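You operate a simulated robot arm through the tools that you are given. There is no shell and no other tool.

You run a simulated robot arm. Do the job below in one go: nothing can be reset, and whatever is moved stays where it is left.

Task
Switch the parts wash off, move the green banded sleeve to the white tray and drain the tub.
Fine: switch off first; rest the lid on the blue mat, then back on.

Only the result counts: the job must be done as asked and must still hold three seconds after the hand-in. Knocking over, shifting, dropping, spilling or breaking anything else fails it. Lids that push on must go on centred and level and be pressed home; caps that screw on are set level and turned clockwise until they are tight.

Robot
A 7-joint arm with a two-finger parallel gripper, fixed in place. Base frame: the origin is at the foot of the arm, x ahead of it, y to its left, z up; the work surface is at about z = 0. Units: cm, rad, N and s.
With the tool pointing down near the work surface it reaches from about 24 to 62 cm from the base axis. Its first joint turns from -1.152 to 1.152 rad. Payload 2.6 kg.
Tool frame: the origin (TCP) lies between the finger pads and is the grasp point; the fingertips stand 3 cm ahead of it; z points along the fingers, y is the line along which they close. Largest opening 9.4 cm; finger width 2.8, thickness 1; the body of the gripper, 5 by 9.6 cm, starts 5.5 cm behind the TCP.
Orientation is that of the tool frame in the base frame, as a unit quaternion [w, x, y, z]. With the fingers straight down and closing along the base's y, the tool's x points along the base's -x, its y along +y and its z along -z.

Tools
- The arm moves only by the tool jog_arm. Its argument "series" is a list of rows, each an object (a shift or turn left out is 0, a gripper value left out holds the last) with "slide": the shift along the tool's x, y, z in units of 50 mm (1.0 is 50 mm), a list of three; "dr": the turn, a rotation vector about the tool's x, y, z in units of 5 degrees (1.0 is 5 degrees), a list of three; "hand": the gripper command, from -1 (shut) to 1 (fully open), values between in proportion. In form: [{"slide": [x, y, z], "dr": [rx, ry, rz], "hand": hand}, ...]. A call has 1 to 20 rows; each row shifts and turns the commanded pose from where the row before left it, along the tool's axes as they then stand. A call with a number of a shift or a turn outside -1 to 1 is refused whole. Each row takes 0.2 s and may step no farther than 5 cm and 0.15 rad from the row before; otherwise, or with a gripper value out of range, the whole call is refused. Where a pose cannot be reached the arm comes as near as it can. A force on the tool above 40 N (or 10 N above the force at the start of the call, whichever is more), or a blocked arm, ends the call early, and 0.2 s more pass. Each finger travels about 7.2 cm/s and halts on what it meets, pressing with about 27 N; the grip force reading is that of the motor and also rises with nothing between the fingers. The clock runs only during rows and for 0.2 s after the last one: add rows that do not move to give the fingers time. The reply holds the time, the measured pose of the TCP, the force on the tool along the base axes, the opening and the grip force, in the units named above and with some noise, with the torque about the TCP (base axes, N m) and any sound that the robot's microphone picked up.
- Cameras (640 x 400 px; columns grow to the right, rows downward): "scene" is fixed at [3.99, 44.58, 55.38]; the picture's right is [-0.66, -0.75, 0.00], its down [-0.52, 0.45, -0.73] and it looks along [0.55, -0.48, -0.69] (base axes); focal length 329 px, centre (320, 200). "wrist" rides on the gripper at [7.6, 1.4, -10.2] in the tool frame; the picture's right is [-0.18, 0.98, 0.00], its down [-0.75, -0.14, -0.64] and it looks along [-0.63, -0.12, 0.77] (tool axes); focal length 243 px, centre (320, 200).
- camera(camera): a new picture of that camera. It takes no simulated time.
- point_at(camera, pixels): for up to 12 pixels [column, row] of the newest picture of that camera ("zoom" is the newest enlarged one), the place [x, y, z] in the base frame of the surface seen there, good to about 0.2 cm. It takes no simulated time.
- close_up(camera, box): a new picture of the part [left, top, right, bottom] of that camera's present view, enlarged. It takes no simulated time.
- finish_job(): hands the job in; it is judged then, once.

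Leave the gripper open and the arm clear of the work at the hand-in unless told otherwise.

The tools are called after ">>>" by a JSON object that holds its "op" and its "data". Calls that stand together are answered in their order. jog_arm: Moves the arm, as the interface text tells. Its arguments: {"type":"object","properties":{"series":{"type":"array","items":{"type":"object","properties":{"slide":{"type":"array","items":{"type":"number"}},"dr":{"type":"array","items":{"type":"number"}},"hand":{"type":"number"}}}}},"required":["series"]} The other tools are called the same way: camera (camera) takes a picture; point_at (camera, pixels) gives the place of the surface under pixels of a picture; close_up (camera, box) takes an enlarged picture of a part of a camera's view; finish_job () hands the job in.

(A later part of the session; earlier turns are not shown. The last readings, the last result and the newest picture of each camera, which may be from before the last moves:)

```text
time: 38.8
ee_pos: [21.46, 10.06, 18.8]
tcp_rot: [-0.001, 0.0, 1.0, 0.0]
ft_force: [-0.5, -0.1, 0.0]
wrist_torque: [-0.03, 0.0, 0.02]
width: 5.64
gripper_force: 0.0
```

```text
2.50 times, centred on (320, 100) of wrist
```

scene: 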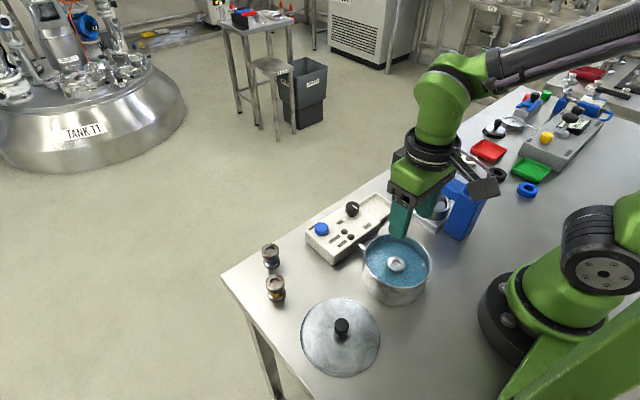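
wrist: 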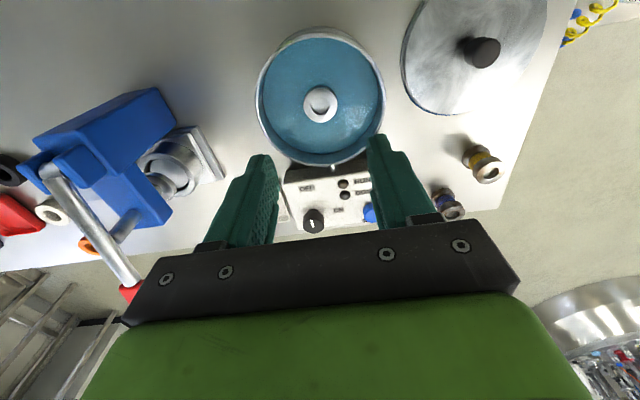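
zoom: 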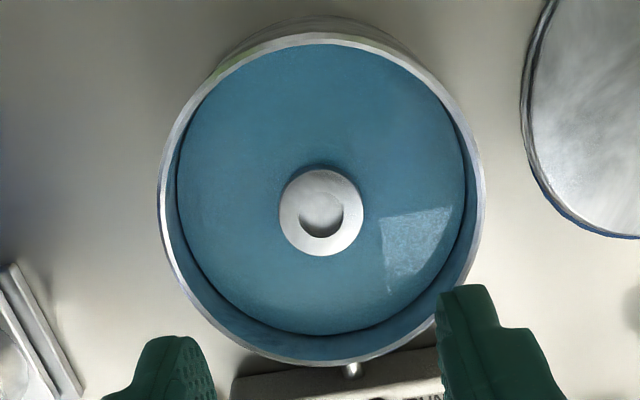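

>>> {"op": "point_at", "data": {"camera": "zoom", "pixels": [[321, 180], [321, 250], [284, 213], [358, 213], [321, 212], [164, 200], [478, 210], [320, 39], [320, 362], [220, 290], [300, 340], [440, 130]]}}

>>> {"op": "point_at", "data": {"camera": "scene", "pixels": [[271, 250], [276, 282], [271, 268], [277, 300], [341, 322], [340, 340]]}}

```text
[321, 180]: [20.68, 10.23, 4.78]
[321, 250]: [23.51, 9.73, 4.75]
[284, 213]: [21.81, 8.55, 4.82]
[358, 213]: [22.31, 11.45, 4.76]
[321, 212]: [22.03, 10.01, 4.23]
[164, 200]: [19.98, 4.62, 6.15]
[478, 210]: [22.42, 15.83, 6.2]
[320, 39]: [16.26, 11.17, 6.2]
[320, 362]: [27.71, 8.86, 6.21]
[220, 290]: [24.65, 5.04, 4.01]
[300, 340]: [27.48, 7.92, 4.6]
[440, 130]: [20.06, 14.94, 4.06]
```

```text
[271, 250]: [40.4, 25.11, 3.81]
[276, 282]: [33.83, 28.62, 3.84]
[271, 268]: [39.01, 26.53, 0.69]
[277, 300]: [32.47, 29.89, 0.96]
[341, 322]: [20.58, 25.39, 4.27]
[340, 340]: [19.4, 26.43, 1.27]
```

The sleeve in the tub is centred at (22.1, 10.0) with its top at z≈4.9 and diameter ≈3. The tub's inner radius is about 5.6, so the fingers fit. The white tray sits next to the lever press, so I'll measure the press before planning that leg.

>>> {"op": "point_at", "data": {"camera": "scene", "pixels": [[424, 141], [418, 138], [428, 146], [440, 152], [436, 188], [434, 208], [407, 216], [446, 178], [470, 190], [489, 183], [378, 207], [394, 213]]}}

>>> {"op": "close_up", "data": {"camera": "scene", "box": [350, 120, 510, 250]}}

```text
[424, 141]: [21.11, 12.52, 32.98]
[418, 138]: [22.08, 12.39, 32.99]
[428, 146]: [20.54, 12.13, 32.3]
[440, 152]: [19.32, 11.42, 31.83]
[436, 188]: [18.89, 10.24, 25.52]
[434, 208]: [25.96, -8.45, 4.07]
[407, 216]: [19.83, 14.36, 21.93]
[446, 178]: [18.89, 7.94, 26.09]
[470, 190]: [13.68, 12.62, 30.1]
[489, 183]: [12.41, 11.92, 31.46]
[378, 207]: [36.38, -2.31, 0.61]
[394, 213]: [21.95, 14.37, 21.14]
```

```text
3.08 times, centred on (430, 185) of scene
```

zoom: 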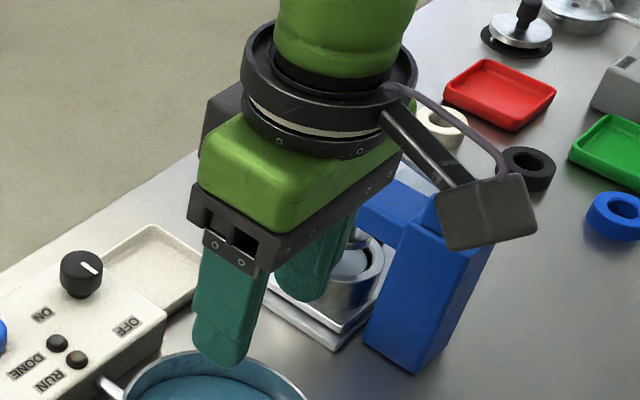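

The arm hides the press from the scene camera, so I'll measure it in the wrist picture, where it stands at the left.

>>> {"op": "camera", "data": {"camera": "wrist"}}

>>> {"op": "point_at", "data": {"camera": "wrist", "pixels": [[130, 292], [105, 230], [60, 180], [172, 165], [150, 110], [155, 188], [125, 222], [215, 178], [196, 135], [170, 200], [60, 130], [284, 213]]}}

```text
taken
```

wrist: 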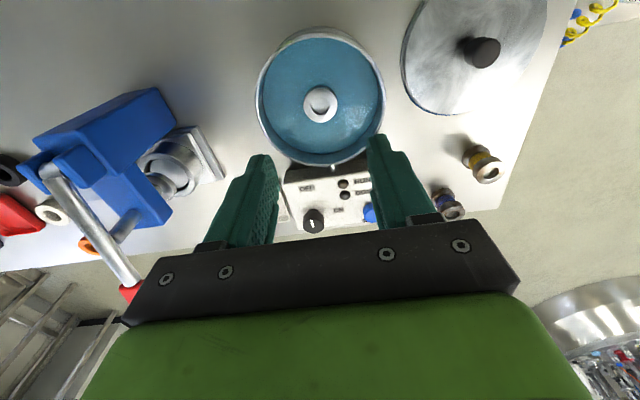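

```text
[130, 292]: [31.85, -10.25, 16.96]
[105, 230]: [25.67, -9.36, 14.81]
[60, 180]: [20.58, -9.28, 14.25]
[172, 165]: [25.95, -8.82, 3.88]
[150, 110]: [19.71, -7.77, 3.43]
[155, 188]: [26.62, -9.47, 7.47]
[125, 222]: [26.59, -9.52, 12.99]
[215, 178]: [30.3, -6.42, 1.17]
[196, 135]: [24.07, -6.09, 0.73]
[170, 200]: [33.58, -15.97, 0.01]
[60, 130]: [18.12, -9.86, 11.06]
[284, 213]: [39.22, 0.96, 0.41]
```

The press lever runs along y≈−9.5 up to z≈17, well clear of the tray centre at (36.4, −1.7). Now I'll shift +0.36 cm in x to centre on the sleeve, lower to just above the rim and check.

>>> {"op": "jog_arm", "data": {"series": [{"slide": [-0.07, 0, 0]}, {"slide": [0, 0, 0.6]}, {"slide": [0, 0, 0.6]}, {"slide": [0, 0, 0.4]}, {"slide": [0, 0, 0]}, {"slide": [0, 0, 0]}]}}

>>> {"op": "close_up", "data": {"camera": "wrist", "box": [200, 20, 440, 220]}}

>>> {"op": "close_up", "data": {"camera": "scene", "box": [345, 200, 445, 310]}}

```text
time: 40.2
ee_pos: [21.83, 9.94, 10.67]
tcp_rot: [0.0, -0.001, 1.0, 0.0]
ft_force: [-0.4, 0.1, 0.1]
wrist_torque: [-0.02, -0.02, -0.03]
width: 5.63
gripper_force: 0.0
```

```text
2.00 times, centred on (320, 120) of wrist
```

zoom: 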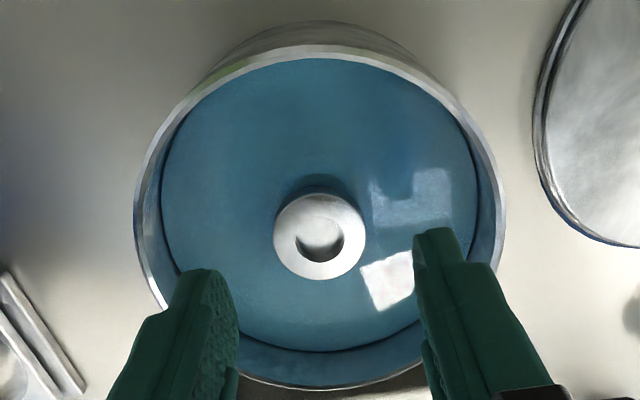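

```text
3.64 times, centred on (395, 255) of scene
```

zoom: 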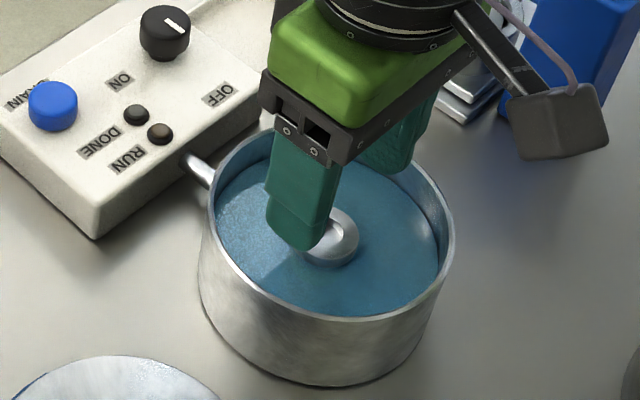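

The sleeve is centred on the tool axis at (320,138), as predicted. I'll lower about 4.8 cm (tips at z≈2.8, around the top flange and band) and close.

>>> {"op": "jog_arm", "data": {"series": [{"slide": [0, 0, 0.4]}, {"slide": [0, 0, 0.4]}, {"slide": [0, 0, 0.16]}, {"slide": [0, 0, 0]}, {"slide": [0, 0, 0]}]}}

>>> {"op": "jog_arm", "data": {"series": [{"hand": -1}, {"hand": -1}, {"hand": -1}, {"hand": -1}]}}

>>> {"op": "close_up", "data": {"camera": "wrist", "box": [200, 20, 440, 220]}}

```text
time: 41.4
ee_pos: [22.13, 10.05, 5.88]
tcp_rot: [0.0, 0.0, 1.0, 0.0]
ft_force: [-1.0, -0.3, 0.3]
wrist_torque: [0.02, -0.06, 0.01]
width: 5.62
gripper_force: 0.1
```

```text
time: 42.4
ee_pos: [22.01, 9.93, 5.87]
tcp_rot: [0.0, 0.001, 1.0, 0.0]
ft_force: [-0.2, -0.6, 0.2]
wrist_torque: [0.02, 0.04, 0.01]
width: 3.3
gripper_force: 27.1
```

```text
2.00 times, centred on (320, 120) of wrist
```

zoom: 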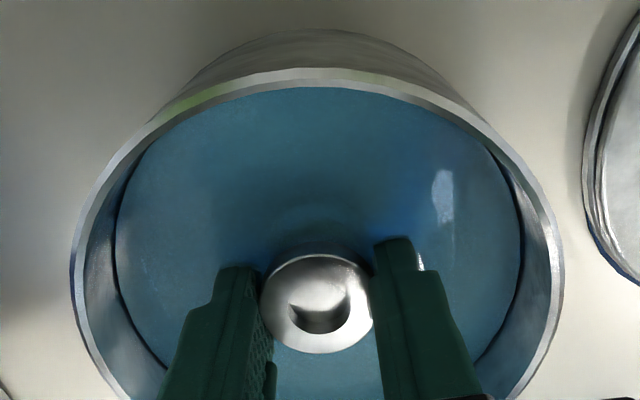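

The sleeve is gripped at 3.3 cm and 27 N with no side load. I'll lift slowly straight up.

>>> {"op": "jog_arm", "data": {"series": [{"slide": [0, 0, -0.2]}, {"slide": [0, 0, -0.2]}, {"slide": [0, 0, -0.2]}, {"slide": [0, 0, -0.2]}, {"slide": [0, 0, -0.2]}, {"slide": [0, 0, -0.2]}, {"slide": [0, 0, -0.3]}, {"slide": [0, 0, -0.3]}, {"slide": [0, 0, 0]}]}}

>>> {"op": "close_up", "data": {"camera": "scene", "box": [330, 150, 470, 310]}}

>>> {"op": "camera", "data": {"camera": "wrist"}}

```text
time: 44.4
ee_pos: [22.06, 9.96, 14.91]
tcp_rot: [0.0, -0.001, 1.0, 0.001]
ft_force: [0.2, 0.0, -1.9]
wrist_torque: [0.01, -0.02, 0.01]
width: 3.29
gripper_force: 27.0
```

```text
2.50 times, centred on (400, 230) of scene
```

zoom: 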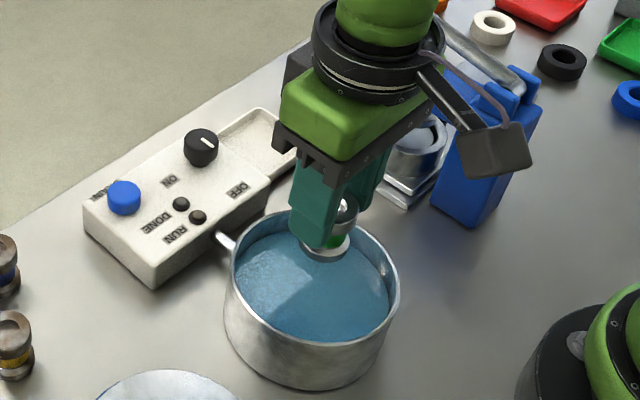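

```text
taken
```

wrist: 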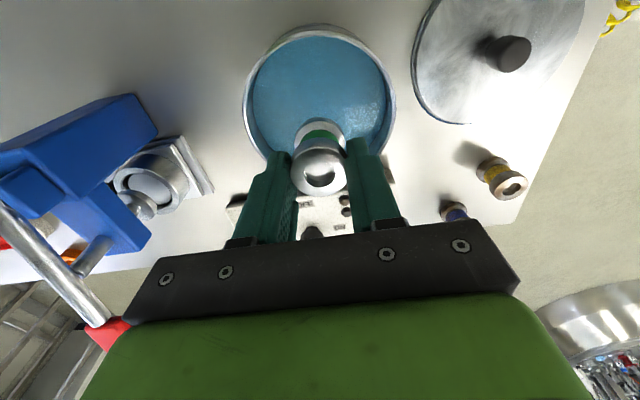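

The sleeve lifted out and shows the green band, so it's the right one. I'll pause briefly over the tub to let it drip, then carry it over the panel at this height to above the white tray at (36.4, −1.7).

>>> {"op": "jog_arm", "data": {"series": [{"slide": [0, 0, 0]}, {"slide": [0, 0, 0]}, {"slide": [0, 0, 0]}, {"slide": [0, 0, 0]}, {"slide": [0, 0, 0]}, {"slide": [-0.574, -0.467, 0]}, {"slide": [-0.574, -0.467, 0]}, {"slide": [-0.574, -0.467, 0]}, {"slide": [-0.574, -0.467, 0]}, {"slide": [-0.574, -0.467, 0]}, {"slide": [0, 0, 0]}, {"slide": [0, 0, 0]}]}}

>>> {"op": "camera", "data": {"camera": "scene"}}

>>> {"op": "camera", "data": {"camera": "wrist"}}

```text
time: 47.0
ee_pos: [36.21, -1.68, 15.25]
tcp_rot: [0.0, 0.0, 1.0, 0.0]
ft_force: [0.7, -0.5, -1.3]
wrist_torque: [0.0, -0.02, -0.03]
width: 3.3
gripper_force: 27.3
```

```text
taken
```

scene: 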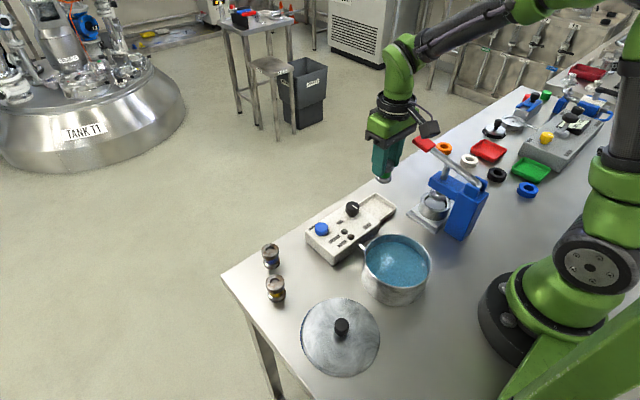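

```text
taken
```

wrist: 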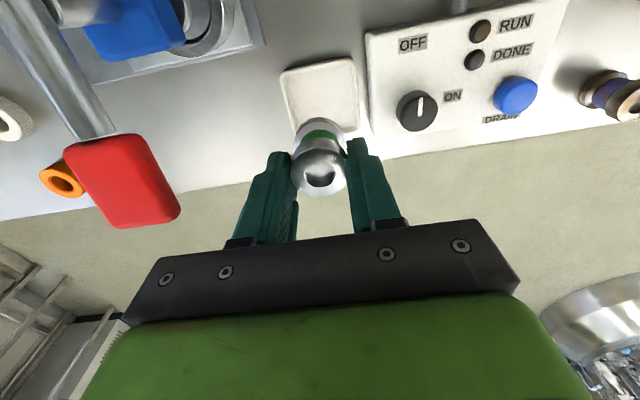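

The sleeve is over the tray. Before lowering I'll check how near the red lever handle is to the gripper body, and the tray's extents.

>>> {"op": "point_at", "data": {"camera": "wrist", "pixels": [[110, 140], [165, 190], [140, 137], [172, 215], [125, 222], [320, 85], [286, 75], [355, 62], [290, 125], [365, 125]]}}

>>> {"op": "close_up", "data": {"camera": "wrist", "box": [240, 40, 400, 200]}}

>>> {"op": "close_up", "data": {"camera": "scene", "box": [350, 110, 500, 250]}}

```text
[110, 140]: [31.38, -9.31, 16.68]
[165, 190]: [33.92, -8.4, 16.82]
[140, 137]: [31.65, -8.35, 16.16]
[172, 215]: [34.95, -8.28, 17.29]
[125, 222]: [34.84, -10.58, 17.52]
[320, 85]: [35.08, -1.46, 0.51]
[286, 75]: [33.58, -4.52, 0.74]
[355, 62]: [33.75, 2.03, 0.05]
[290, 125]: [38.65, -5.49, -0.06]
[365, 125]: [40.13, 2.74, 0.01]
```

```text
2.50 times, centred on (320, 120) of wrist
```

zoom: 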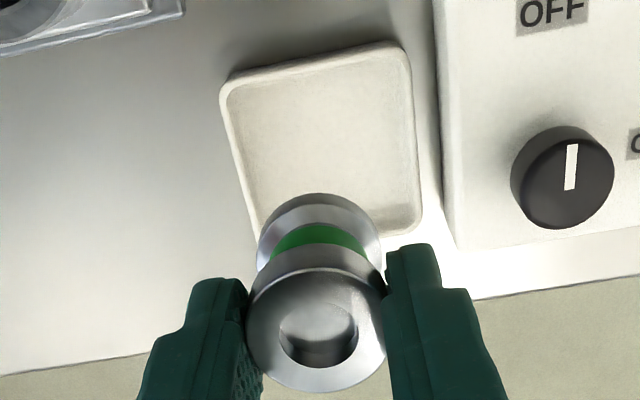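

```text
2.86 times, centred on (425, 180) of scene
```

zoom: 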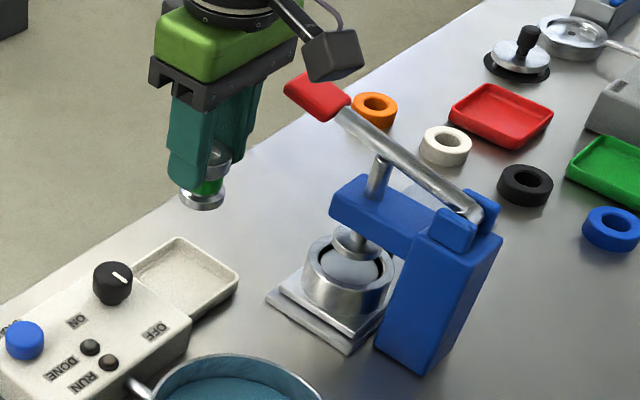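

The lever handle's nearest edge is at y≈−8.2 and the gripper body reaches only y≈−6.5, so lowering is safe. I'll refine the tray's centre from its visible corners.

>>> {"op": "close_up", "data": {"camera": "scene", "box": [350, 180, 410, 230]}}

```text
8.00 times, centred on (380, 205) of scene
```

zoom: 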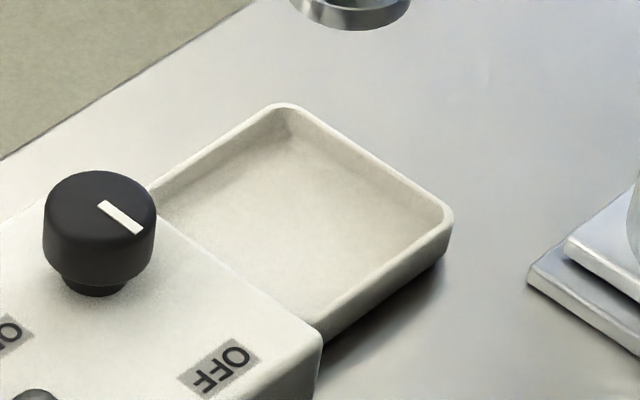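

>>> {"op": "point_at", "data": {"camera": "zoom", "pixels": [[285, 106], [445, 212], [320, 322], [160, 190], [290, 140], [410, 230], [320, 300], [200, 215], [300, 220]]}}

>>> {"op": "jog_arm", "data": {"series": [{"slide": [0, 0, 0]}]}}

>>> {"op": "jog_arm", "data": {"series": [{"slide": [0, 0, 0]}]}}

```text
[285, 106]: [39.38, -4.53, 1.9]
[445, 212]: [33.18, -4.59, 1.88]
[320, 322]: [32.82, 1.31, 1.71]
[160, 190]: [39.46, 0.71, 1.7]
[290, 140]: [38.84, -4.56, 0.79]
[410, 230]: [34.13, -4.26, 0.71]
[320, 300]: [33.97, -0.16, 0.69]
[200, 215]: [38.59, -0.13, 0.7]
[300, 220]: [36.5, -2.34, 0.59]
```

```text
time: 47.4
ee_pos: [36.13, -1.76, 15.07]
tcp_rot: [0.0, 0.0, 1.0, 0.0]
ft_force: [-0.8, 0.6, -1.1]
wrist_torque: [-0.01, 0.01, -0.01]
width: 3.29
gripper_force: 27.2
```

```text
time: 47.8
ee_pos: [36.21, -1.64, 15.2]
tcp_rot: [-0.001, 0.001, 1.0, 0.0]
ft_force: [0.0, -0.5, -1.1]
wrist_torque: [0.0, -0.01, 0.0]
width: 3.29
gripper_force: 27.1
```

The tray spans x 33–39.6 and y −4.7–1.3 with its floor at z≈0.6, and I'm centred over it. I'll lower to about 1 cm above the floor.

>>> {"op": "jog_arm", "data": {"series": [{"slide": [0, 0, 0.5]}, {"slide": [0, 0, 0.5]}, {"slide": [0, 0, 0.5]}, {"slide": [0, 0, 0.28]}, {"slide": [0, 0, 0]}, {"slide": [0, 0, 0]}]}}

>>> {"op": "close_up", "data": {"camera": "scene", "box": [340, 140, 460, 240]}}

>>> {"op": "camera", "data": {"camera": "wrist"}}

```text
time: 49.2
ee_pos: [36.61, -1.82, 6.16]
tcp_rot: [0.001, 0.0, 1.0, 0.001]
ft_force: [-0.3, 0.2, -1.3]
wrist_torque: [-0.03, -0.03, -0.06]
width: 3.31
gripper_force: 27.2
```

```text
4.00 times, centred on (400, 190) of scene
```

zoom: 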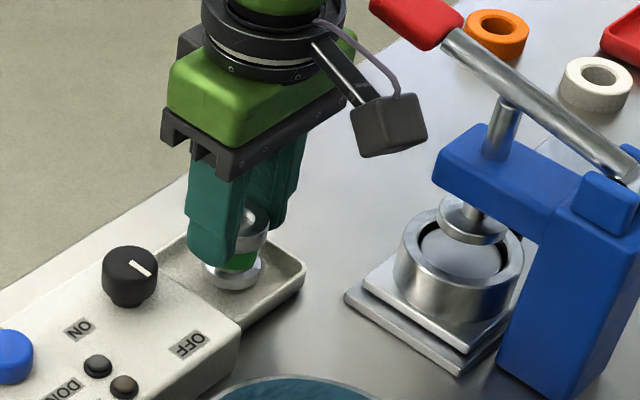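

```text
taken
```

wrist: 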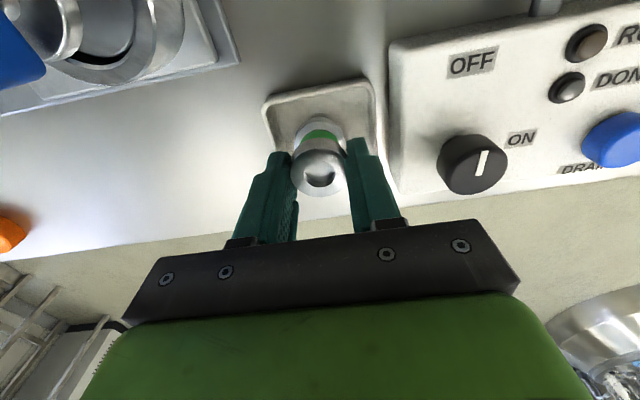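

The sleeve is centred in the tray, about 1 cm above the floor. I'll lower in small steps to feel the contact.

>>> {"op": "jog_arm", "data": {"series": [{"slide": [0, 0, 0.04]}, {"slide": [0, 0, 0.04]}, {"slide": [0, 0, 0]}]}}

>>> {"op": "jog_arm", "data": {"series": [{"slide": [0, 0, 0.04]}, {"slide": [0, 0, 0]}]}}

>>> {"op": "jog_arm", "data": {"series": [{"slide": [0, 0, 0.03]}, {"slide": [0, 0, 0]}]}}

```text
time: 50.0
ee_pos: [36.56, -1.75, 5.83]
tcp_rot: [0.001, 0.0, 1.0, 0.0]
ft_force: [0.1, -0.5, -1.9]
wrist_torque: [-0.04, 0.01, 0.02]
width: 3.3
gripper_force: 26.6
```

```text
time: 50.6
ee_pos: [36.58, -1.66, 5.55]
tcp_rot: [0.002, 0.0, 1.0, 0.0]
ft_force: [-3.8, 1.6, 18.6]
wrist_torque: [0.05, 0.12, 0.0]
width: 3.29
gripper_force: 26.7
```

```text
time: 51.2
ee_pos: [36.54, -1.8, 5.41]
tcp_rot: [0.001, 0.001, 1.0, 0.0]
ft_force: [2.1, 3.3, 18.1]
wrist_torque: [0.06, -0.11, 0.01]
width: 3.29
gripper_force: 27.2
```

The sleeve touches the tray floor, at 18 N. I'll ease up 1 mm and open to about 4.6 cm.

>>> {"op": "jog_arm", "data": {"series": [{"slide": [0, 0, -0.02]}, {"slide": [0, 0, 0]}]}}

>>> {"op": "jog_arm", "data": {"series": [{"hand": -0.15}, {"hand": -0.02}, {"hand": -0.02}, {"hand": -0.02}]}}

>>> {"op": "camera", "data": {"camera": "wrist"}}

>>> {"op": "close_up", "data": {"camera": "scene", "box": [340, 140, 460, 240]}}

```text
time: 51.8
ee_pos: [36.37, -1.79, 5.39]
tcp_rot: [-0.001, 0.0, 1.0, 0.0]
ft_force: [2.6, -0.8, 5.4]
wrist_torque: [0.01, -0.23, -0.02]
width: 3.29
gripper_force: 26.4
```

```text
time: 52.8
ee_pos: [36.36, -1.82, 5.5]
tcp_rot: [-0.001, 0.0, 1.0, 0.0]
ft_force: [0.9, 0.0, 0.7]
wrist_torque: [0.01, -0.04, 0.01]
width: 4.61
gripper_force: 0.1
```

```text
taken
```

wrist: 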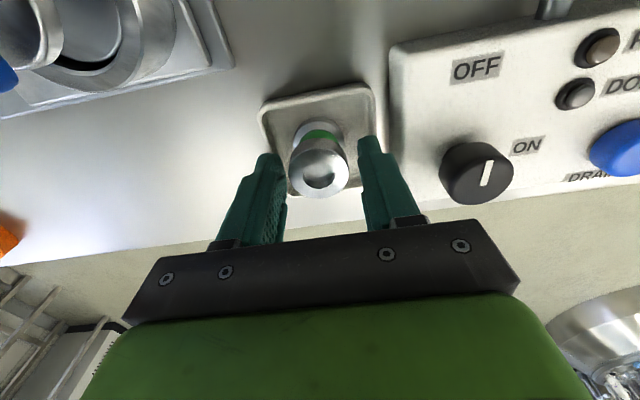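

```text
4.00 times, centred on (400, 190) of scene
```

zoom: 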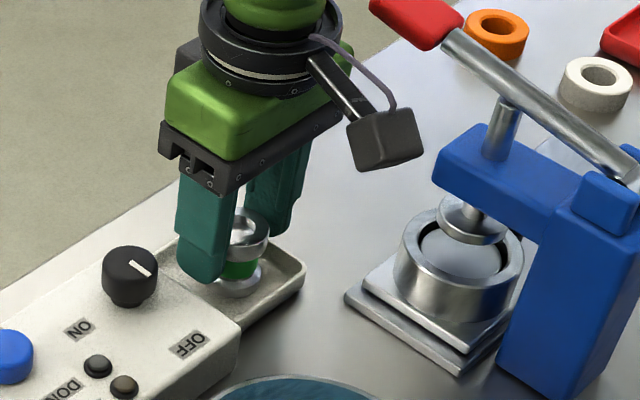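

The sleeve is standing free in the tray with the fingers open around it. I'll rise straight up and check.

>>> {"op": "jog_arm", "data": {"series": [{"slide": [0, 0, -0.2]}, {"slide": [0, 0, -0.4]}, {"slide": [0, 0, -0.7]}, {"slide": [0, 0, -0.9]}, {"slide": [0, 0, -0.7]}, {"slide": [0, 0, 0]}]}}

>>> {"op": "close_up", "data": {"camera": "scene", "box": [290, 150, 450, 280]}}

>>> {"op": "camera", "data": {"camera": "wrist"}}

```text
time: 54.2
ee_pos: [36.46, -1.96, 19.99]
tcp_rot: [0.0, 0.0, 1.0, 0.0]
ft_force: [0.6, 0.6, 0.1]
wrist_torque: [0.03, 0.0, -0.02]
width: 4.58
gripper_force: 0.0
```

```text
3.08 times, centred on (370, 215) of scene
```

zoom: 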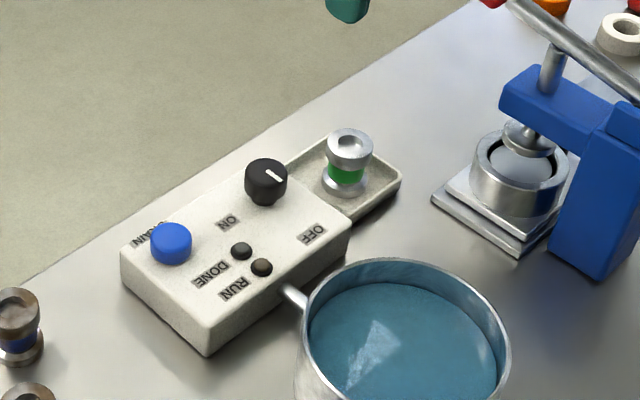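

```text
taken
```

wrist: 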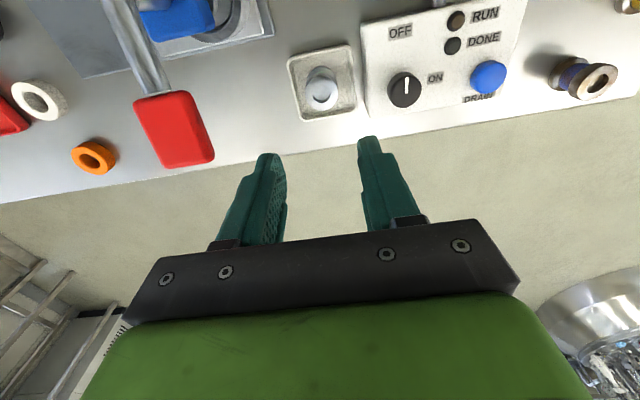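

The green-banded sleeve stands upright in the white tray. Next is the drain: I'll close the fingers, move above the blue DRAIN button near (37.6, 14.5) and check the alignment.

>>> {"op": "jog_arm", "data": {"series": [{"slide": [-0.06, 0.815, 0], "hand": -1}, {"slide": [-0.06, 0.815, 0]}, {"slide": [-0.06, 0.815, 0]}, {"slide": [-0.06, 0.815, 0]}, {"slide": [0, 0, 0.6]}, {"slide": [0, 0, 0.4]}, {"slide": [0, 0, 0]}, {"slide": [0, 0, 0]}]}}

>>> {"op": "camera", "data": {"camera": "wrist"}}

>>> {"op": "close_up", "data": {"camera": "scene", "box": [260, 150, 440, 290]}}

```text
time: 56.0
ee_pos: [37.5, 14.69, 14.65]
tcp_rot: [0.0, 0.001, 1.0, 0.0]
ft_force: [0.6, -0.6, -0.9]
wrist_torque: [0.01, 0.02, 0.02]
width: 0.02
gripper_force: 27.1
```

```text
taken
```

wrist: 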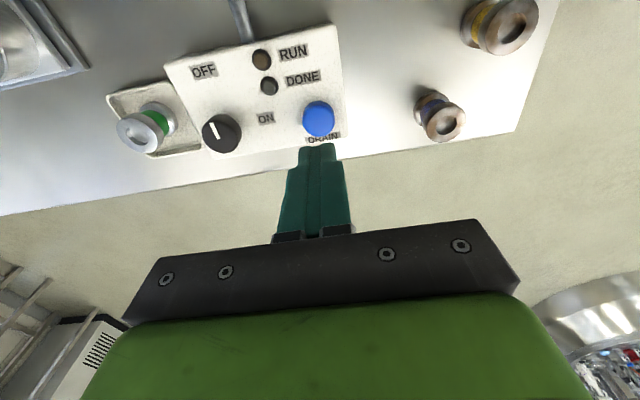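

```text
2.86 times, centred on (350, 220) of scene
```

zoom: 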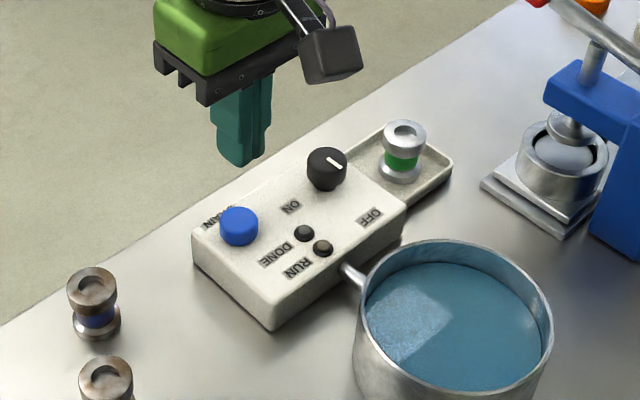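

The button at (318,119) lies right on the tool axis. I'll lower until the tips are just above it, then press in small steps.

>>> {"op": "jog_arm", "data": {"series": [{"slide": [0, 0, 0.6]}, {"slide": [0, 0, 0.56]}, {"slide": [0, 0, 0]}]}}

>>> {"op": "jog_arm", "data": {"series": [{"slide": [0, 0, 0.04]}, {"slide": [0, 0, 0.04]}, {"slide": [0, 0, 0]}]}}

>>> {"op": "jog_arm", "data": {"series": [{"slide": [0, 0, 0.04]}, {"slide": [0, 0, 0]}]}}

```text
time: 56.8
ee_pos: [37.64, 14.53, 9.04]
tcp_rot: [-0.001, 0.0, 1.0, 0.0]
ft_force: [0.0, -0.1, 0.4]
wrist_torque: [0.0, 0.0, -0.01]
width: 0.0
gripper_force: 27.3
```

```text
time: 57.6
ee_pos: [37.61, 14.51, 8.7]
tcp_rot: [0.0, 0.0, 1.0, 0.0]
ft_force: [-0.3, 0.0, -0.4]
wrist_torque: [-0.03, -0.01, 0.01]
width: 0.01
gripper_force: 27.2
```

```text
time: 58.2
ee_pos: [37.64, 14.47, 8.38]
tcp_rot: [-0.001, 0.0, 1.0, 0.0]
ft_force: [-0.3, -0.8, 0.0]
wrist_torque: [0.0, 0.03, -0.01]
width: 0.01
gripper_force: 27.3
```

No contact yet at TCP z≈8.4. I'll continue in 2 mm steps.

>>> {"op": "jog_arm", "data": {"series": [{"slide": [0, 0, 0.04]}, {"slide": [0, 0, 0]}]}}

>>> {"op": "jog_arm", "data": {"series": [{"slide": [0, 0, 0.04]}, {"slide": [0, 0, 0]}]}}

>>> {"op": "jog_arm", "data": {"series": [{"slide": [0, 0, 0.04]}, {"slide": [0, 0, 0]}]}}

>>> {"op": "close_up", "data": {"camera": "scene", "box": [260, 150, 440, 290]}}

```text
time: 58.8
ee_pos: [37.65, 14.64, 8.2]
tcp_rot: [0.0, 0.0, 1.0, 0.0]
ft_force: [-0.9, -0.4, -0.8]
wrist_torque: [0.0, 0.04, -0.03]
width: 0.03
gripper_force: 26.8
```

```text
time: 59.4
ee_pos: [37.66, 14.69, 8.06]
tcp_rot: [0.0, 0.0, 1.0, 0.001]
ft_force: [0.4, 0.3, 0.6]
wrist_torque: [0.02, 0.0, -0.01]
width: 0.04
gripper_force: 26.7
```

```text
time: 60.0
ee_pos: [37.68, 14.58, 7.89]
tcp_rot: [0.001, 0.0, 1.0, 0.0]
ft_force: [-0.3, 0.0, 0.6]
wrist_torque: [0.05, 0.0, 0.0]
width: 0.01
gripper_force: 26.8
```

```text
2.86 times, centred on (350, 220) of scene
```

zoom: 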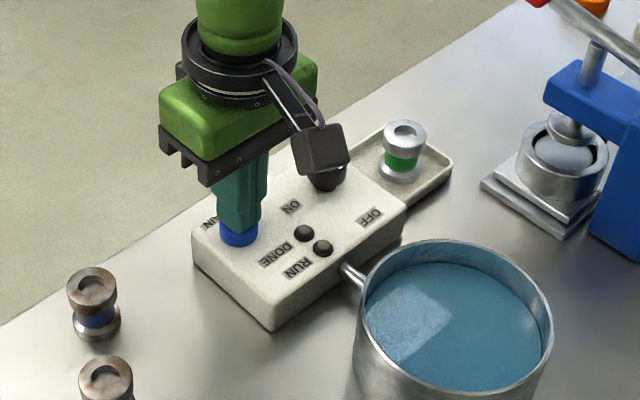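

The tips are on the button, but almost no force reads yet (about 0.6 N). I'll keep pressing in small steps.

>>> {"op": "jog_arm", "data": {"series": [{"slide": [0, 0, 0.04]}, {"slide": [0, 0, 0]}]}}

>>> {"op": "jog_arm", "data": {"series": [{"slide": [0, 0, 0.04]}, {"slide": [0, 0, 0]}]}}

>>> {"op": "camera", "data": {"camera": "scene"}}

```text
time: 60.6
ee_pos: [37.67, 14.56, 7.78]
tcp_rot: [0.0, 0.0, 1.0, -0.001]
ft_force: [1.1, 0.2, 1.8]
wrist_torque: [0.02, -0.03, -0.02]
width: 0.02
gripper_force: 27.2
```

```text
time: 61.2
ee_pos: [37.59, 14.65, 7.44]
tcp_rot: [0.0, 0.0, 1.0, 0.0]
ft_force: [0.1, 0.7, 3.1]
wrist_torque: [0.02, 0.01, 0.02]
width: 0.0
gripper_force: 27.4
heard: click
```

```text
taken
```

scene: 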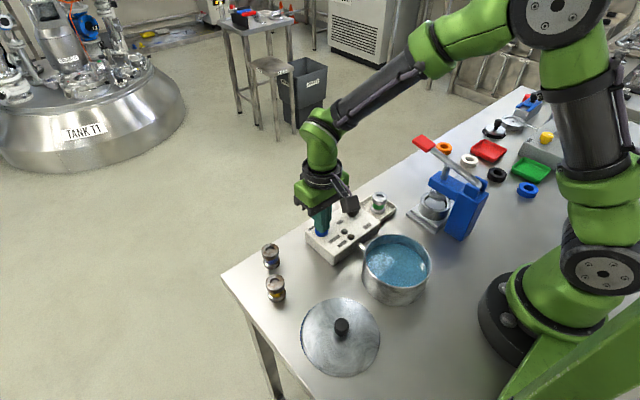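

The button clicked. I'll hold here for about a second and watch the water level.

>>> {"op": "jog_arm", "data": {"series": [{"slide": [0, 0, 0]}, {"slide": [0, 0, 0]}, {"slide": [0, 0, 0]}, {"slide": [0, 0, 0]}, {"slide": [0, 0, 0]}]}}

>>> {"op": "close_up", "data": {"camera": "scene", "box": [300, 190, 460, 310]}}

```text
time: 62.4
ee_pos: [37.63, 14.56, 7.61]
tcp_rot: [0.0, -0.001, 1.0, 0.0]
ft_force: [-0.4, -0.1, 2.6]
wrist_torque: [0.04, 0.02, 0.01]
width: 0.0
gripper_force: 27.1
```

```text
3.33 times, centred on (380, 250) of scene
```

zoom: 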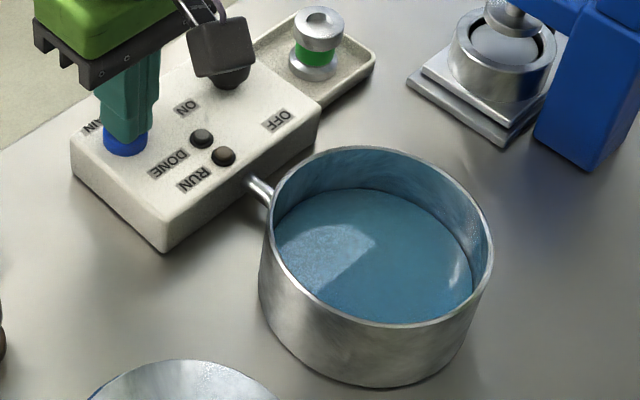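

The water level is dropping. I'll hold the button longer and keep watching.

>>> {"op": "jog_arm", "data": {"series": [{"slide": [0, 0, 0]}, {"slide": [0, 0, 0]}, {"slide": [0, 0, 0]}, {"slide": [0, 0, 0]}, {"slide": [0, 0, 0]}, {"slide": [0, 0, 0]}, {"slide": [0, 0, 0]}, {"slide": [0, 0, 0]}, {"slide": [0, 0, 0]}, {"slide": [0, 0, 0]}]}}

>>> {"op": "close_up", "data": {"camera": "scene", "box": [300, 190, 460, 310]}}

```text
time: 64.6
ee_pos: [37.68, 14.65, 7.52]
tcp_rot: [0.001, 0.0, 1.0, 0.001]
ft_force: [-0.2, -0.8, 2.4]
wrist_torque: [-0.02, 0.02, 0.02]
width: 0.0
gripper_force: 26.7
```

```text
3.33 times, centred on (380, 250) of scene
```

zoom: 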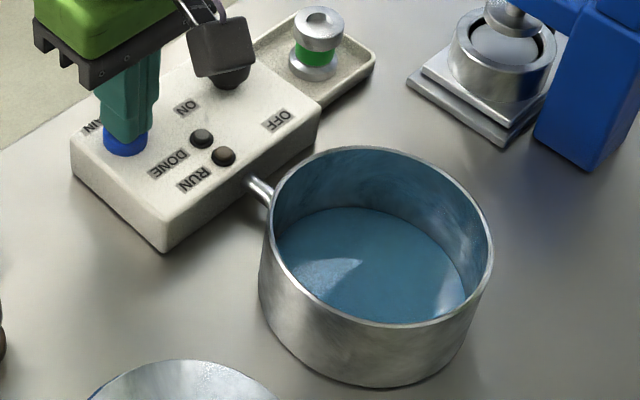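

It's draining steadily. I'll hold on until it's empty.

>>> {"op": "jog_arm", "data": {"series": [{"slide": [0, 0, 0]}, {"slide": [0, 0, 0]}, {"slide": [0, 0, 0]}, {"slide": [0, 0, 0]}, {"slide": [0, 0, 0]}, {"slide": [0, 0, 0]}, {"slide": [0, 0, 0]}, {"slide": [0, 0, 0]}, {"slide": [0, 0, 0]}, {"slide": [0, 0, 0]}, {"slide": [0, 0, 0]}, {"slide": [0, 0, 0]}, {"slide": [0, 0, 0]}, {"slide": [0, 0, 0]}, {"slide": [0, 0, 0]}, {"slide": [0, 0, 0]}, {"slide": [0, 0, 0]}, {"slide": [0, 0, 0]}, {"slide": [0, 0, 0]}, {"slide": [0, 0, 0]}]}}

>>> {"op": "close_up", "data": {"camera": "scene", "box": [300, 190, 460, 310]}}

```text
time: 68.8
ee_pos: [37.62, 14.45, 7.6]
tcp_rot: [0.0, 0.0, 1.0, 0.0]
ft_force: [0.2, -0.3, 1.6]
wrist_torque: [0.01, 0.01, 0.0]
width: 0.02
gripper_force: 27.2
```

```text
3.33 times, centred on (380, 250) of scene
```

zoom: 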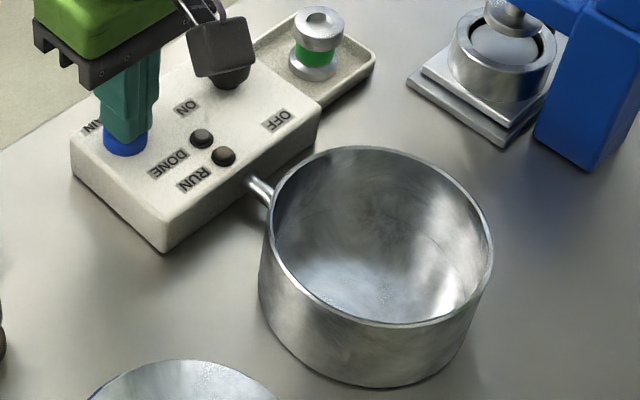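

The tub is empty. I'll release the button by rising, open the fingers and return above the lid on the mat.

>>> {"op": "jog_arm", "data": {"series": [{"slide": [0, 0, -0.3]}, {"slide": [0, 0, -0.8]}, {"slide": [0, 0, -0.8]}, {"slide": [0.686, 0.435, 0], "hand": 0.2}, {"slide": [0.686, 0.435, 0]}, {"slide": [0.686, 0.435, 0]}, {"slide": [0.686, 0.435, 0]}, {"slide": [0.686, 0.435, 0]}, {"slide": [0, 0, 0]}, {"slide": [0, 0, 0]}]}}

>>> {"op": "camera", "data": {"camera": "wrist"}}

>>> {"op": "camera", "data": {"camera": "scene"}}

```text
time: 71.0
ee_pos: [20.55, 25.45, 16.86]
tcp_rot: [0.0, 0.0, 1.0, 0.0]
ft_force: [0.7, -0.2, -0.1]
wrist_torque: [-0.02, 0.0, 0.0]
width: 5.64
gripper_force: 0.0
```

```text
taken
```

wrist: 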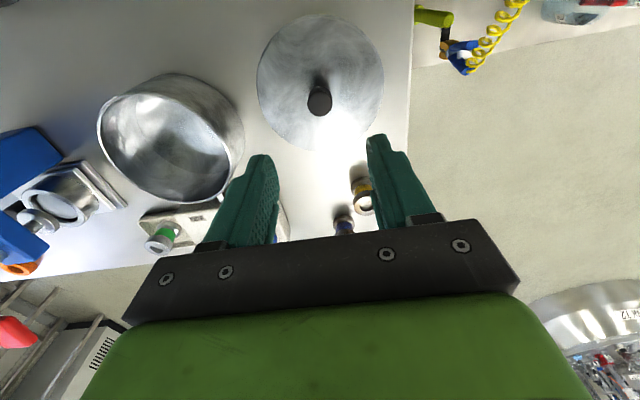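

```text
taken
```

scene: 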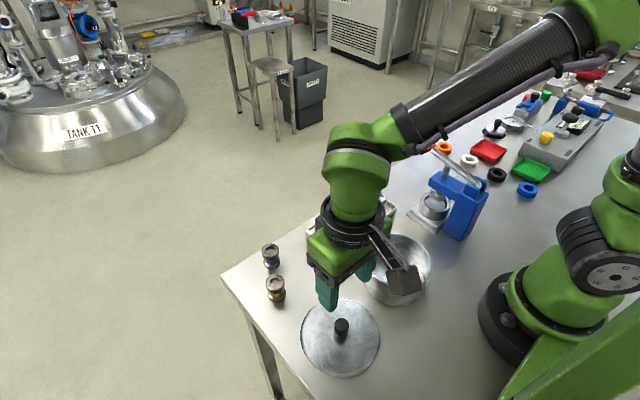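

The lid's knob is on the tool axis at (320,101). I'll lower to the earlier release height, minus 2 mm, and check before closing.

>>> {"op": "jog_arm", "data": {"series": [{"slide": [0, 0, 0.8]}, {"slide": [0, 0, 0.8]}, {"slide": [0, 0, 0.6]}, {"slide": [0, 0, 0.2]}, {"slide": [0, 0, 0]}, {"slide": [0, 0, 0]}]}}

>>> {"op": "close_up", "data": {"camera": "wrist", "box": [200, 0, 440, 240]}}

```text
time: 72.4
ee_pos: [20.56, 25.49, 4.91]
tcp_rot: [0.0, 0.0, 1.0, 0.0]
ft_force: [0.4, 0.0, 0.4]
wrist_torque: [0.01, 0.02, -0.01]
width: 5.64
gripper_force: 0.1
```

```text
1.67 times, centred on (320, 120) of wrist
```

zoom: 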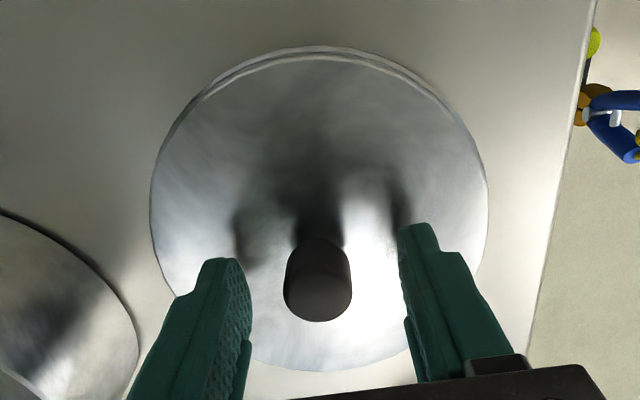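

The view matches the release picture. I'll close on the knob.

>>> {"op": "jog_arm", "data": {"series": [{"hand": -1}, {"hand": -1}, {"hand": -1}, {"hand": -1}]}}

>>> {"op": "jog_arm", "data": {"series": [{"slide": [0, 0, -0.1]}, {"slide": [0, 0, -0.1]}, {"slide": [0, 0, -0.2]}, {"slide": [0, 0, -0.4]}, {"slide": [0, 0, -0.8]}, {"slide": [0, 0, -0.8]}, {"slide": [0, 0, 0]}]}}

>>> {"op": "camera", "data": {"camera": "wrist"}}

>>> {"op": "camera", "data": {"camera": "scene"}}

```text
time: 73.4
ee_pos: [20.46, 25.42, 5.02]
tcp_rot: [0.0, 0.0, 1.0, 0.0]
ft_force: [-0.8, -3.3, 2.4]
wrist_torque: [0.04, 0.03, 0.02]
width: 2.35
gripper_force: 26.5
```

```text
time: 75.0
ee_pos: [20.57, 25.38, 16.77]
tcp_rot: [0.0, 0.0, 1.0, -0.001]
ft_force: [-0.3, -0.8, -1.3]
wrist_torque: [0.02, -0.02, -0.04]
width: 2.28
gripper_force: 26.8
```

```text
taken
```

wrist: 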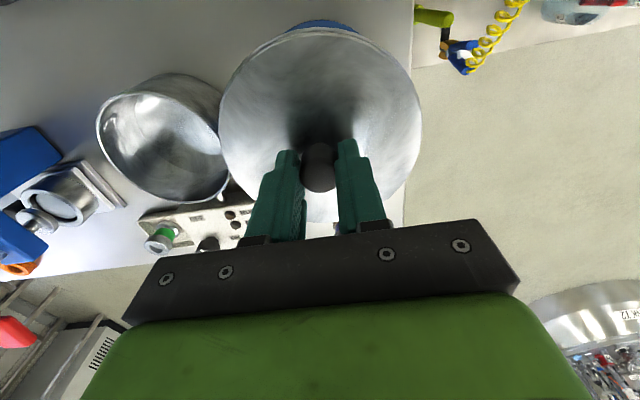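

```text
taken
```

scene: 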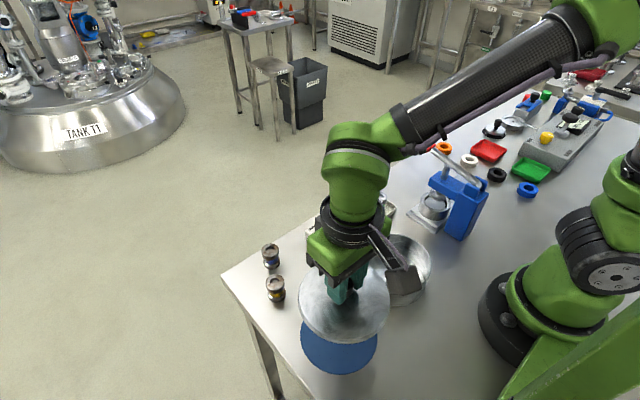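

The lid is held level. I'll carry it back over the tub to the exact lateral spot where I picked it up.

>>> {"op": "jog_arm", "data": {"series": [{"slide": [-0.0625, -0.775, 0]}, {"slide": [-0.0625, -0.775, 0]}, {"slide": [-0.0625, -0.775, 0]}, {"slide": [-0.0625, -0.775, 0]}, {"slide": [0, 0, 0]}, {"slide": [0, 0, 0]}]}}

>>> {"op": "jog_arm", "data": {"series": [{"slide": [0, 0, 0]}]}}

>>> {"op": "camera", "data": {"camera": "wrist"}}

>>> {"op": "close_up", "data": {"camera": "scene", "box": [330, 170, 470, 310]}}

```text
time: 76.4
ee_pos: [21.89, 10.0, 17.16]
tcp_rot: [0.0, 0.0, 1.0, 0.0]
ft_force: [0.4, 0.3, -1.8]
wrist_torque: [-0.01, -0.01, 0.02]
width: 2.31
gripper_force: 26.8
```

```text
time: 76.8
ee_pos: [21.86, 9.95, 17.18]
tcp_rot: [0.0, 0.001, 1.0, 0.0]
ft_force: [0.0, 0.4, -1.0]
wrist_torque: [-0.01, 0.0, 0.01]
width: 2.33
gripper_force: 26.8
```

```text
taken
```

wrist: 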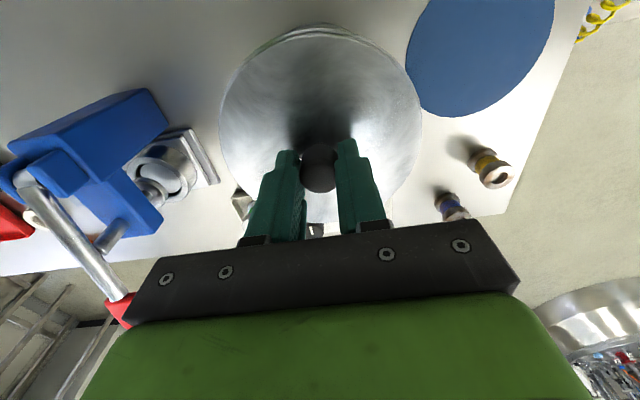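

```text
2.86 times, centred on (400, 240) of scene
```

zoom: 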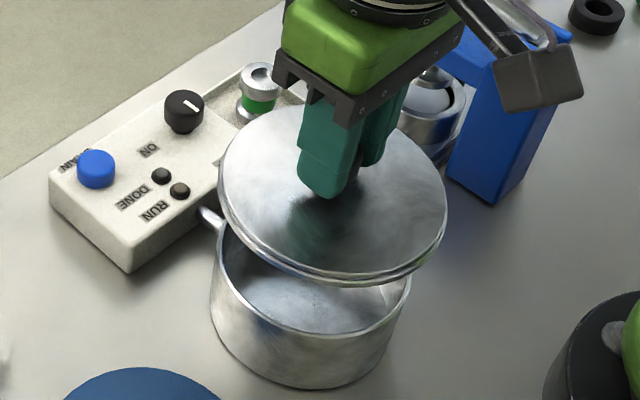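

The lid hangs above the tub. I'll lower to about 1.4 cm above the seat and check the centring.

>>> {"op": "jog_arm", "data": {"series": [{"slide": [0, 0, 0.4]}, {"slide": [0, 0, 0.4]}, {"slide": [0, 0, 0.2]}, {"slide": [0, 0, 0]}, {"slide": [0, 0, 0]}]}}

>>> {"op": "close_up", "data": {"camera": "scene", "box": [340, 200, 460, 310]}}

>>> {"op": "camera", "data": {"camera": "wrist"}}

```text
time: 78.0
ee_pos: [21.69, 10.17, 12.08]
tcp_rot: [0.0, 0.0, 1.0, -0.001]
ft_force: [-0.1, -0.4, -1.7]
wrist_torque: [-0.03, -0.02, -0.03]
width: 2.31
gripper_force: 26.7
```

```text
3.64 times, centred on (400, 255) of scene
```

zoom: 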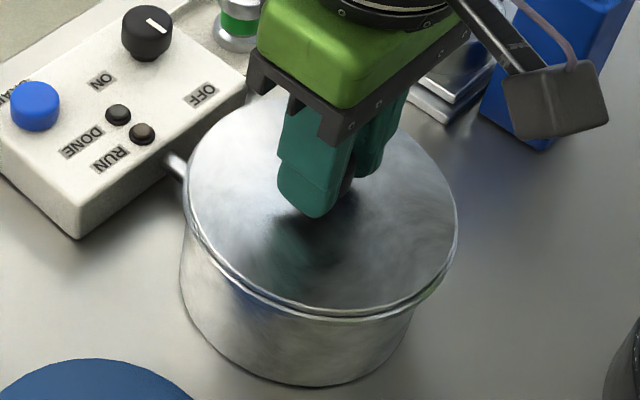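

```text
taken
```

wrist: 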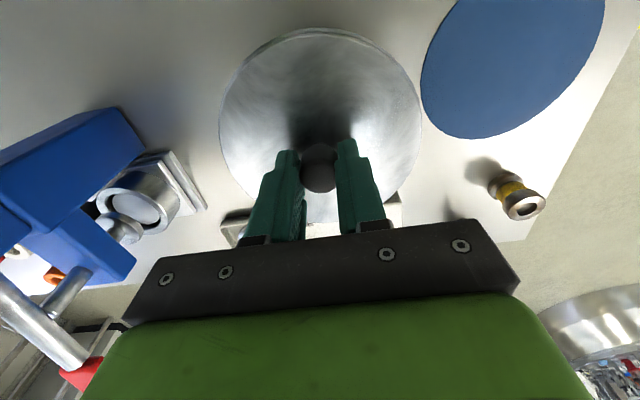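

The lid's edges (columns 363.5 and 437.6) match the lift-off picture, so it's centred. I'll lower in small steps until it touches.

>>> {"op": "jog_arm", "data": {"series": [{"slide": [0, 0, 0.06]}, {"slide": [0, 0, 0.06]}, {"slide": [0, 0, 0.06]}, {"slide": [0, 0, 0]}]}}

>>> {"op": "jog_arm", "data": {"series": [{"slide": [0, 0, 0.03]}, {"slide": [0, 0, 0.03]}, {"slide": [0, 0, 0]}]}}

>>> {"op": "jog_arm", "data": {"series": [{"slide": [0, 0, 0.03]}, {"slide": [0, 0, 0]}]}}

```text
time: 79.0
ee_pos: [21.71, 10.02, 11.3]
tcp_rot: [0.0, 0.0, 1.0, 0.0]
ft_force: [0.5, -0.4, -0.6]
wrist_torque: [-0.03, 0.04, -0.02]
width: 2.31
gripper_force: 26.9
```

```text
time: 79.8
ee_pos: [21.59, 10.16, 10.83]
tcp_rot: [0.001, 0.0, 1.0, 0.0]
ft_force: [-0.2, -1.0, -1.1]
wrist_torque: [-0.01, -0.02, 0.04]
width: 2.32
gripper_force: 27.5
```

```text
time: 80.4
ee_pos: [21.75, 10.22, 10.64]
tcp_rot: [0.001, 0.0, 1.0, -0.001]
ft_force: [-1.0, 0.0, 1.1]
wrist_torque: [-0.03, 0.09, -0.03]
width: 2.32
gripper_force: 26.6
```

There's first contact around TCP z≈10.65. I'll check centring and level before pressing.

>>> {"op": "close_up", "data": {"camera": "scene", "box": [340, 200, 460, 310]}}

>>> {"op": "close_up", "data": {"camera": "wrist", "box": [200, 10, 440, 210]}}

```text
3.64 times, centred on (400, 255) of scene
```

zoom: 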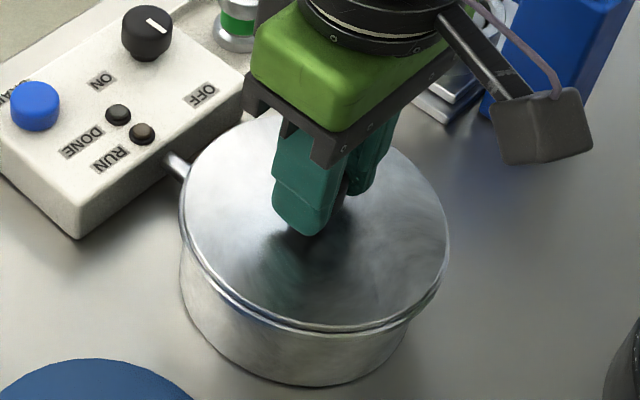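

```text
2.00 times, centred on (320, 110) of wrist
```

zoom: 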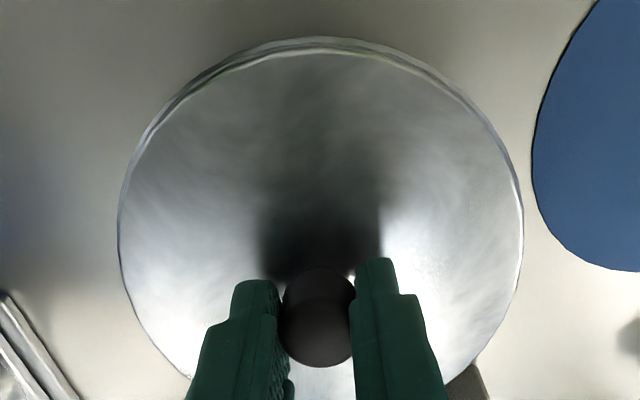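

The lid looks level. I'll take the same view as my first lid picture to compare its position exactly.

>>> {"op": "close_up", "data": {"camera": "scene", "box": [340, 220, 460, 310]}}

>>> {"op": "jog_arm", "data": {"series": [{"slide": [0, 0, 0]}]}}

>>> {"op": "jog_arm", "data": {"series": [{"slide": [0, 0, 0]}]}}

```text
4.44 times, centred on (400, 265) of scene
```

zoom: 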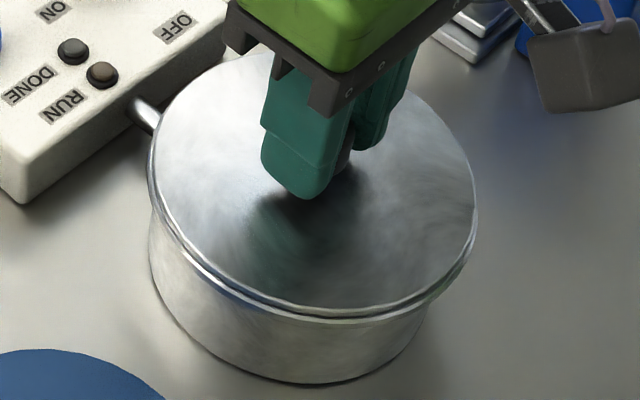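

```text
time: 80.8
ee_pos: [21.81, 10.08, 10.51]
tcp_rot: [-0.001, 0.0, 1.0, -0.001]
ft_force: [-0.1, -0.1, -0.7]
wrist_torque: [0.01, 0.1, -0.05]
width: 2.3
gripper_force: 27.0
```

```text
time: 81.2
ee_pos: [21.77, 10.04, 10.46]
tcp_rot: [0.0, 0.0, 1.0, -0.001]
ft_force: [-0.1, 0.9, 0.0]
wrist_torque: [-0.01, 0.04, -0.02]
width: 2.31
gripper_force: 27.0
```

The edges match the first picture within about a millimetre. Now I'll press down in small steps.

>>> {"op": "jog_arm", "data": {"series": [{"slide": [0, 0, 0.03]}, {"slide": [0, 0, 0]}]}}

>>> {"op": "jog_arm", "data": {"series": [{"slide": [0, 0, 0.03]}, {"slide": [0, 0, 0]}]}}

>>> {"op": "close_up", "data": {"camera": "scene", "box": [340, 220, 460, 310]}}

```text
time: 81.8
ee_pos: [21.75, 10.07, 10.65]
tcp_rot: [0.001, -0.001, 1.0, 0.001]
ft_force: [-8.8, 2.2, 26.2]
wrist_torque: [0.0, 0.13, -0.01]
width: 2.32
gripper_force: 26.8
```

```text
time: 82.4
ee_pos: [21.78, 10.1, 10.44]
tcp_rot: [0.001, 0.0, 1.0, 0.0]
ft_force: [-3.1, 10.3, 27.7]
wrist_torque: [0.18, -0.04, -0.02]
width: 2.31
gripper_force: 27.1
```

```text
4.44 times, centred on (400, 265) of scene
```

zoom: 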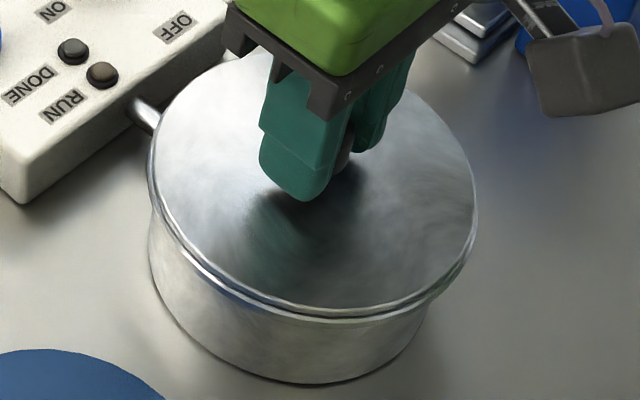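

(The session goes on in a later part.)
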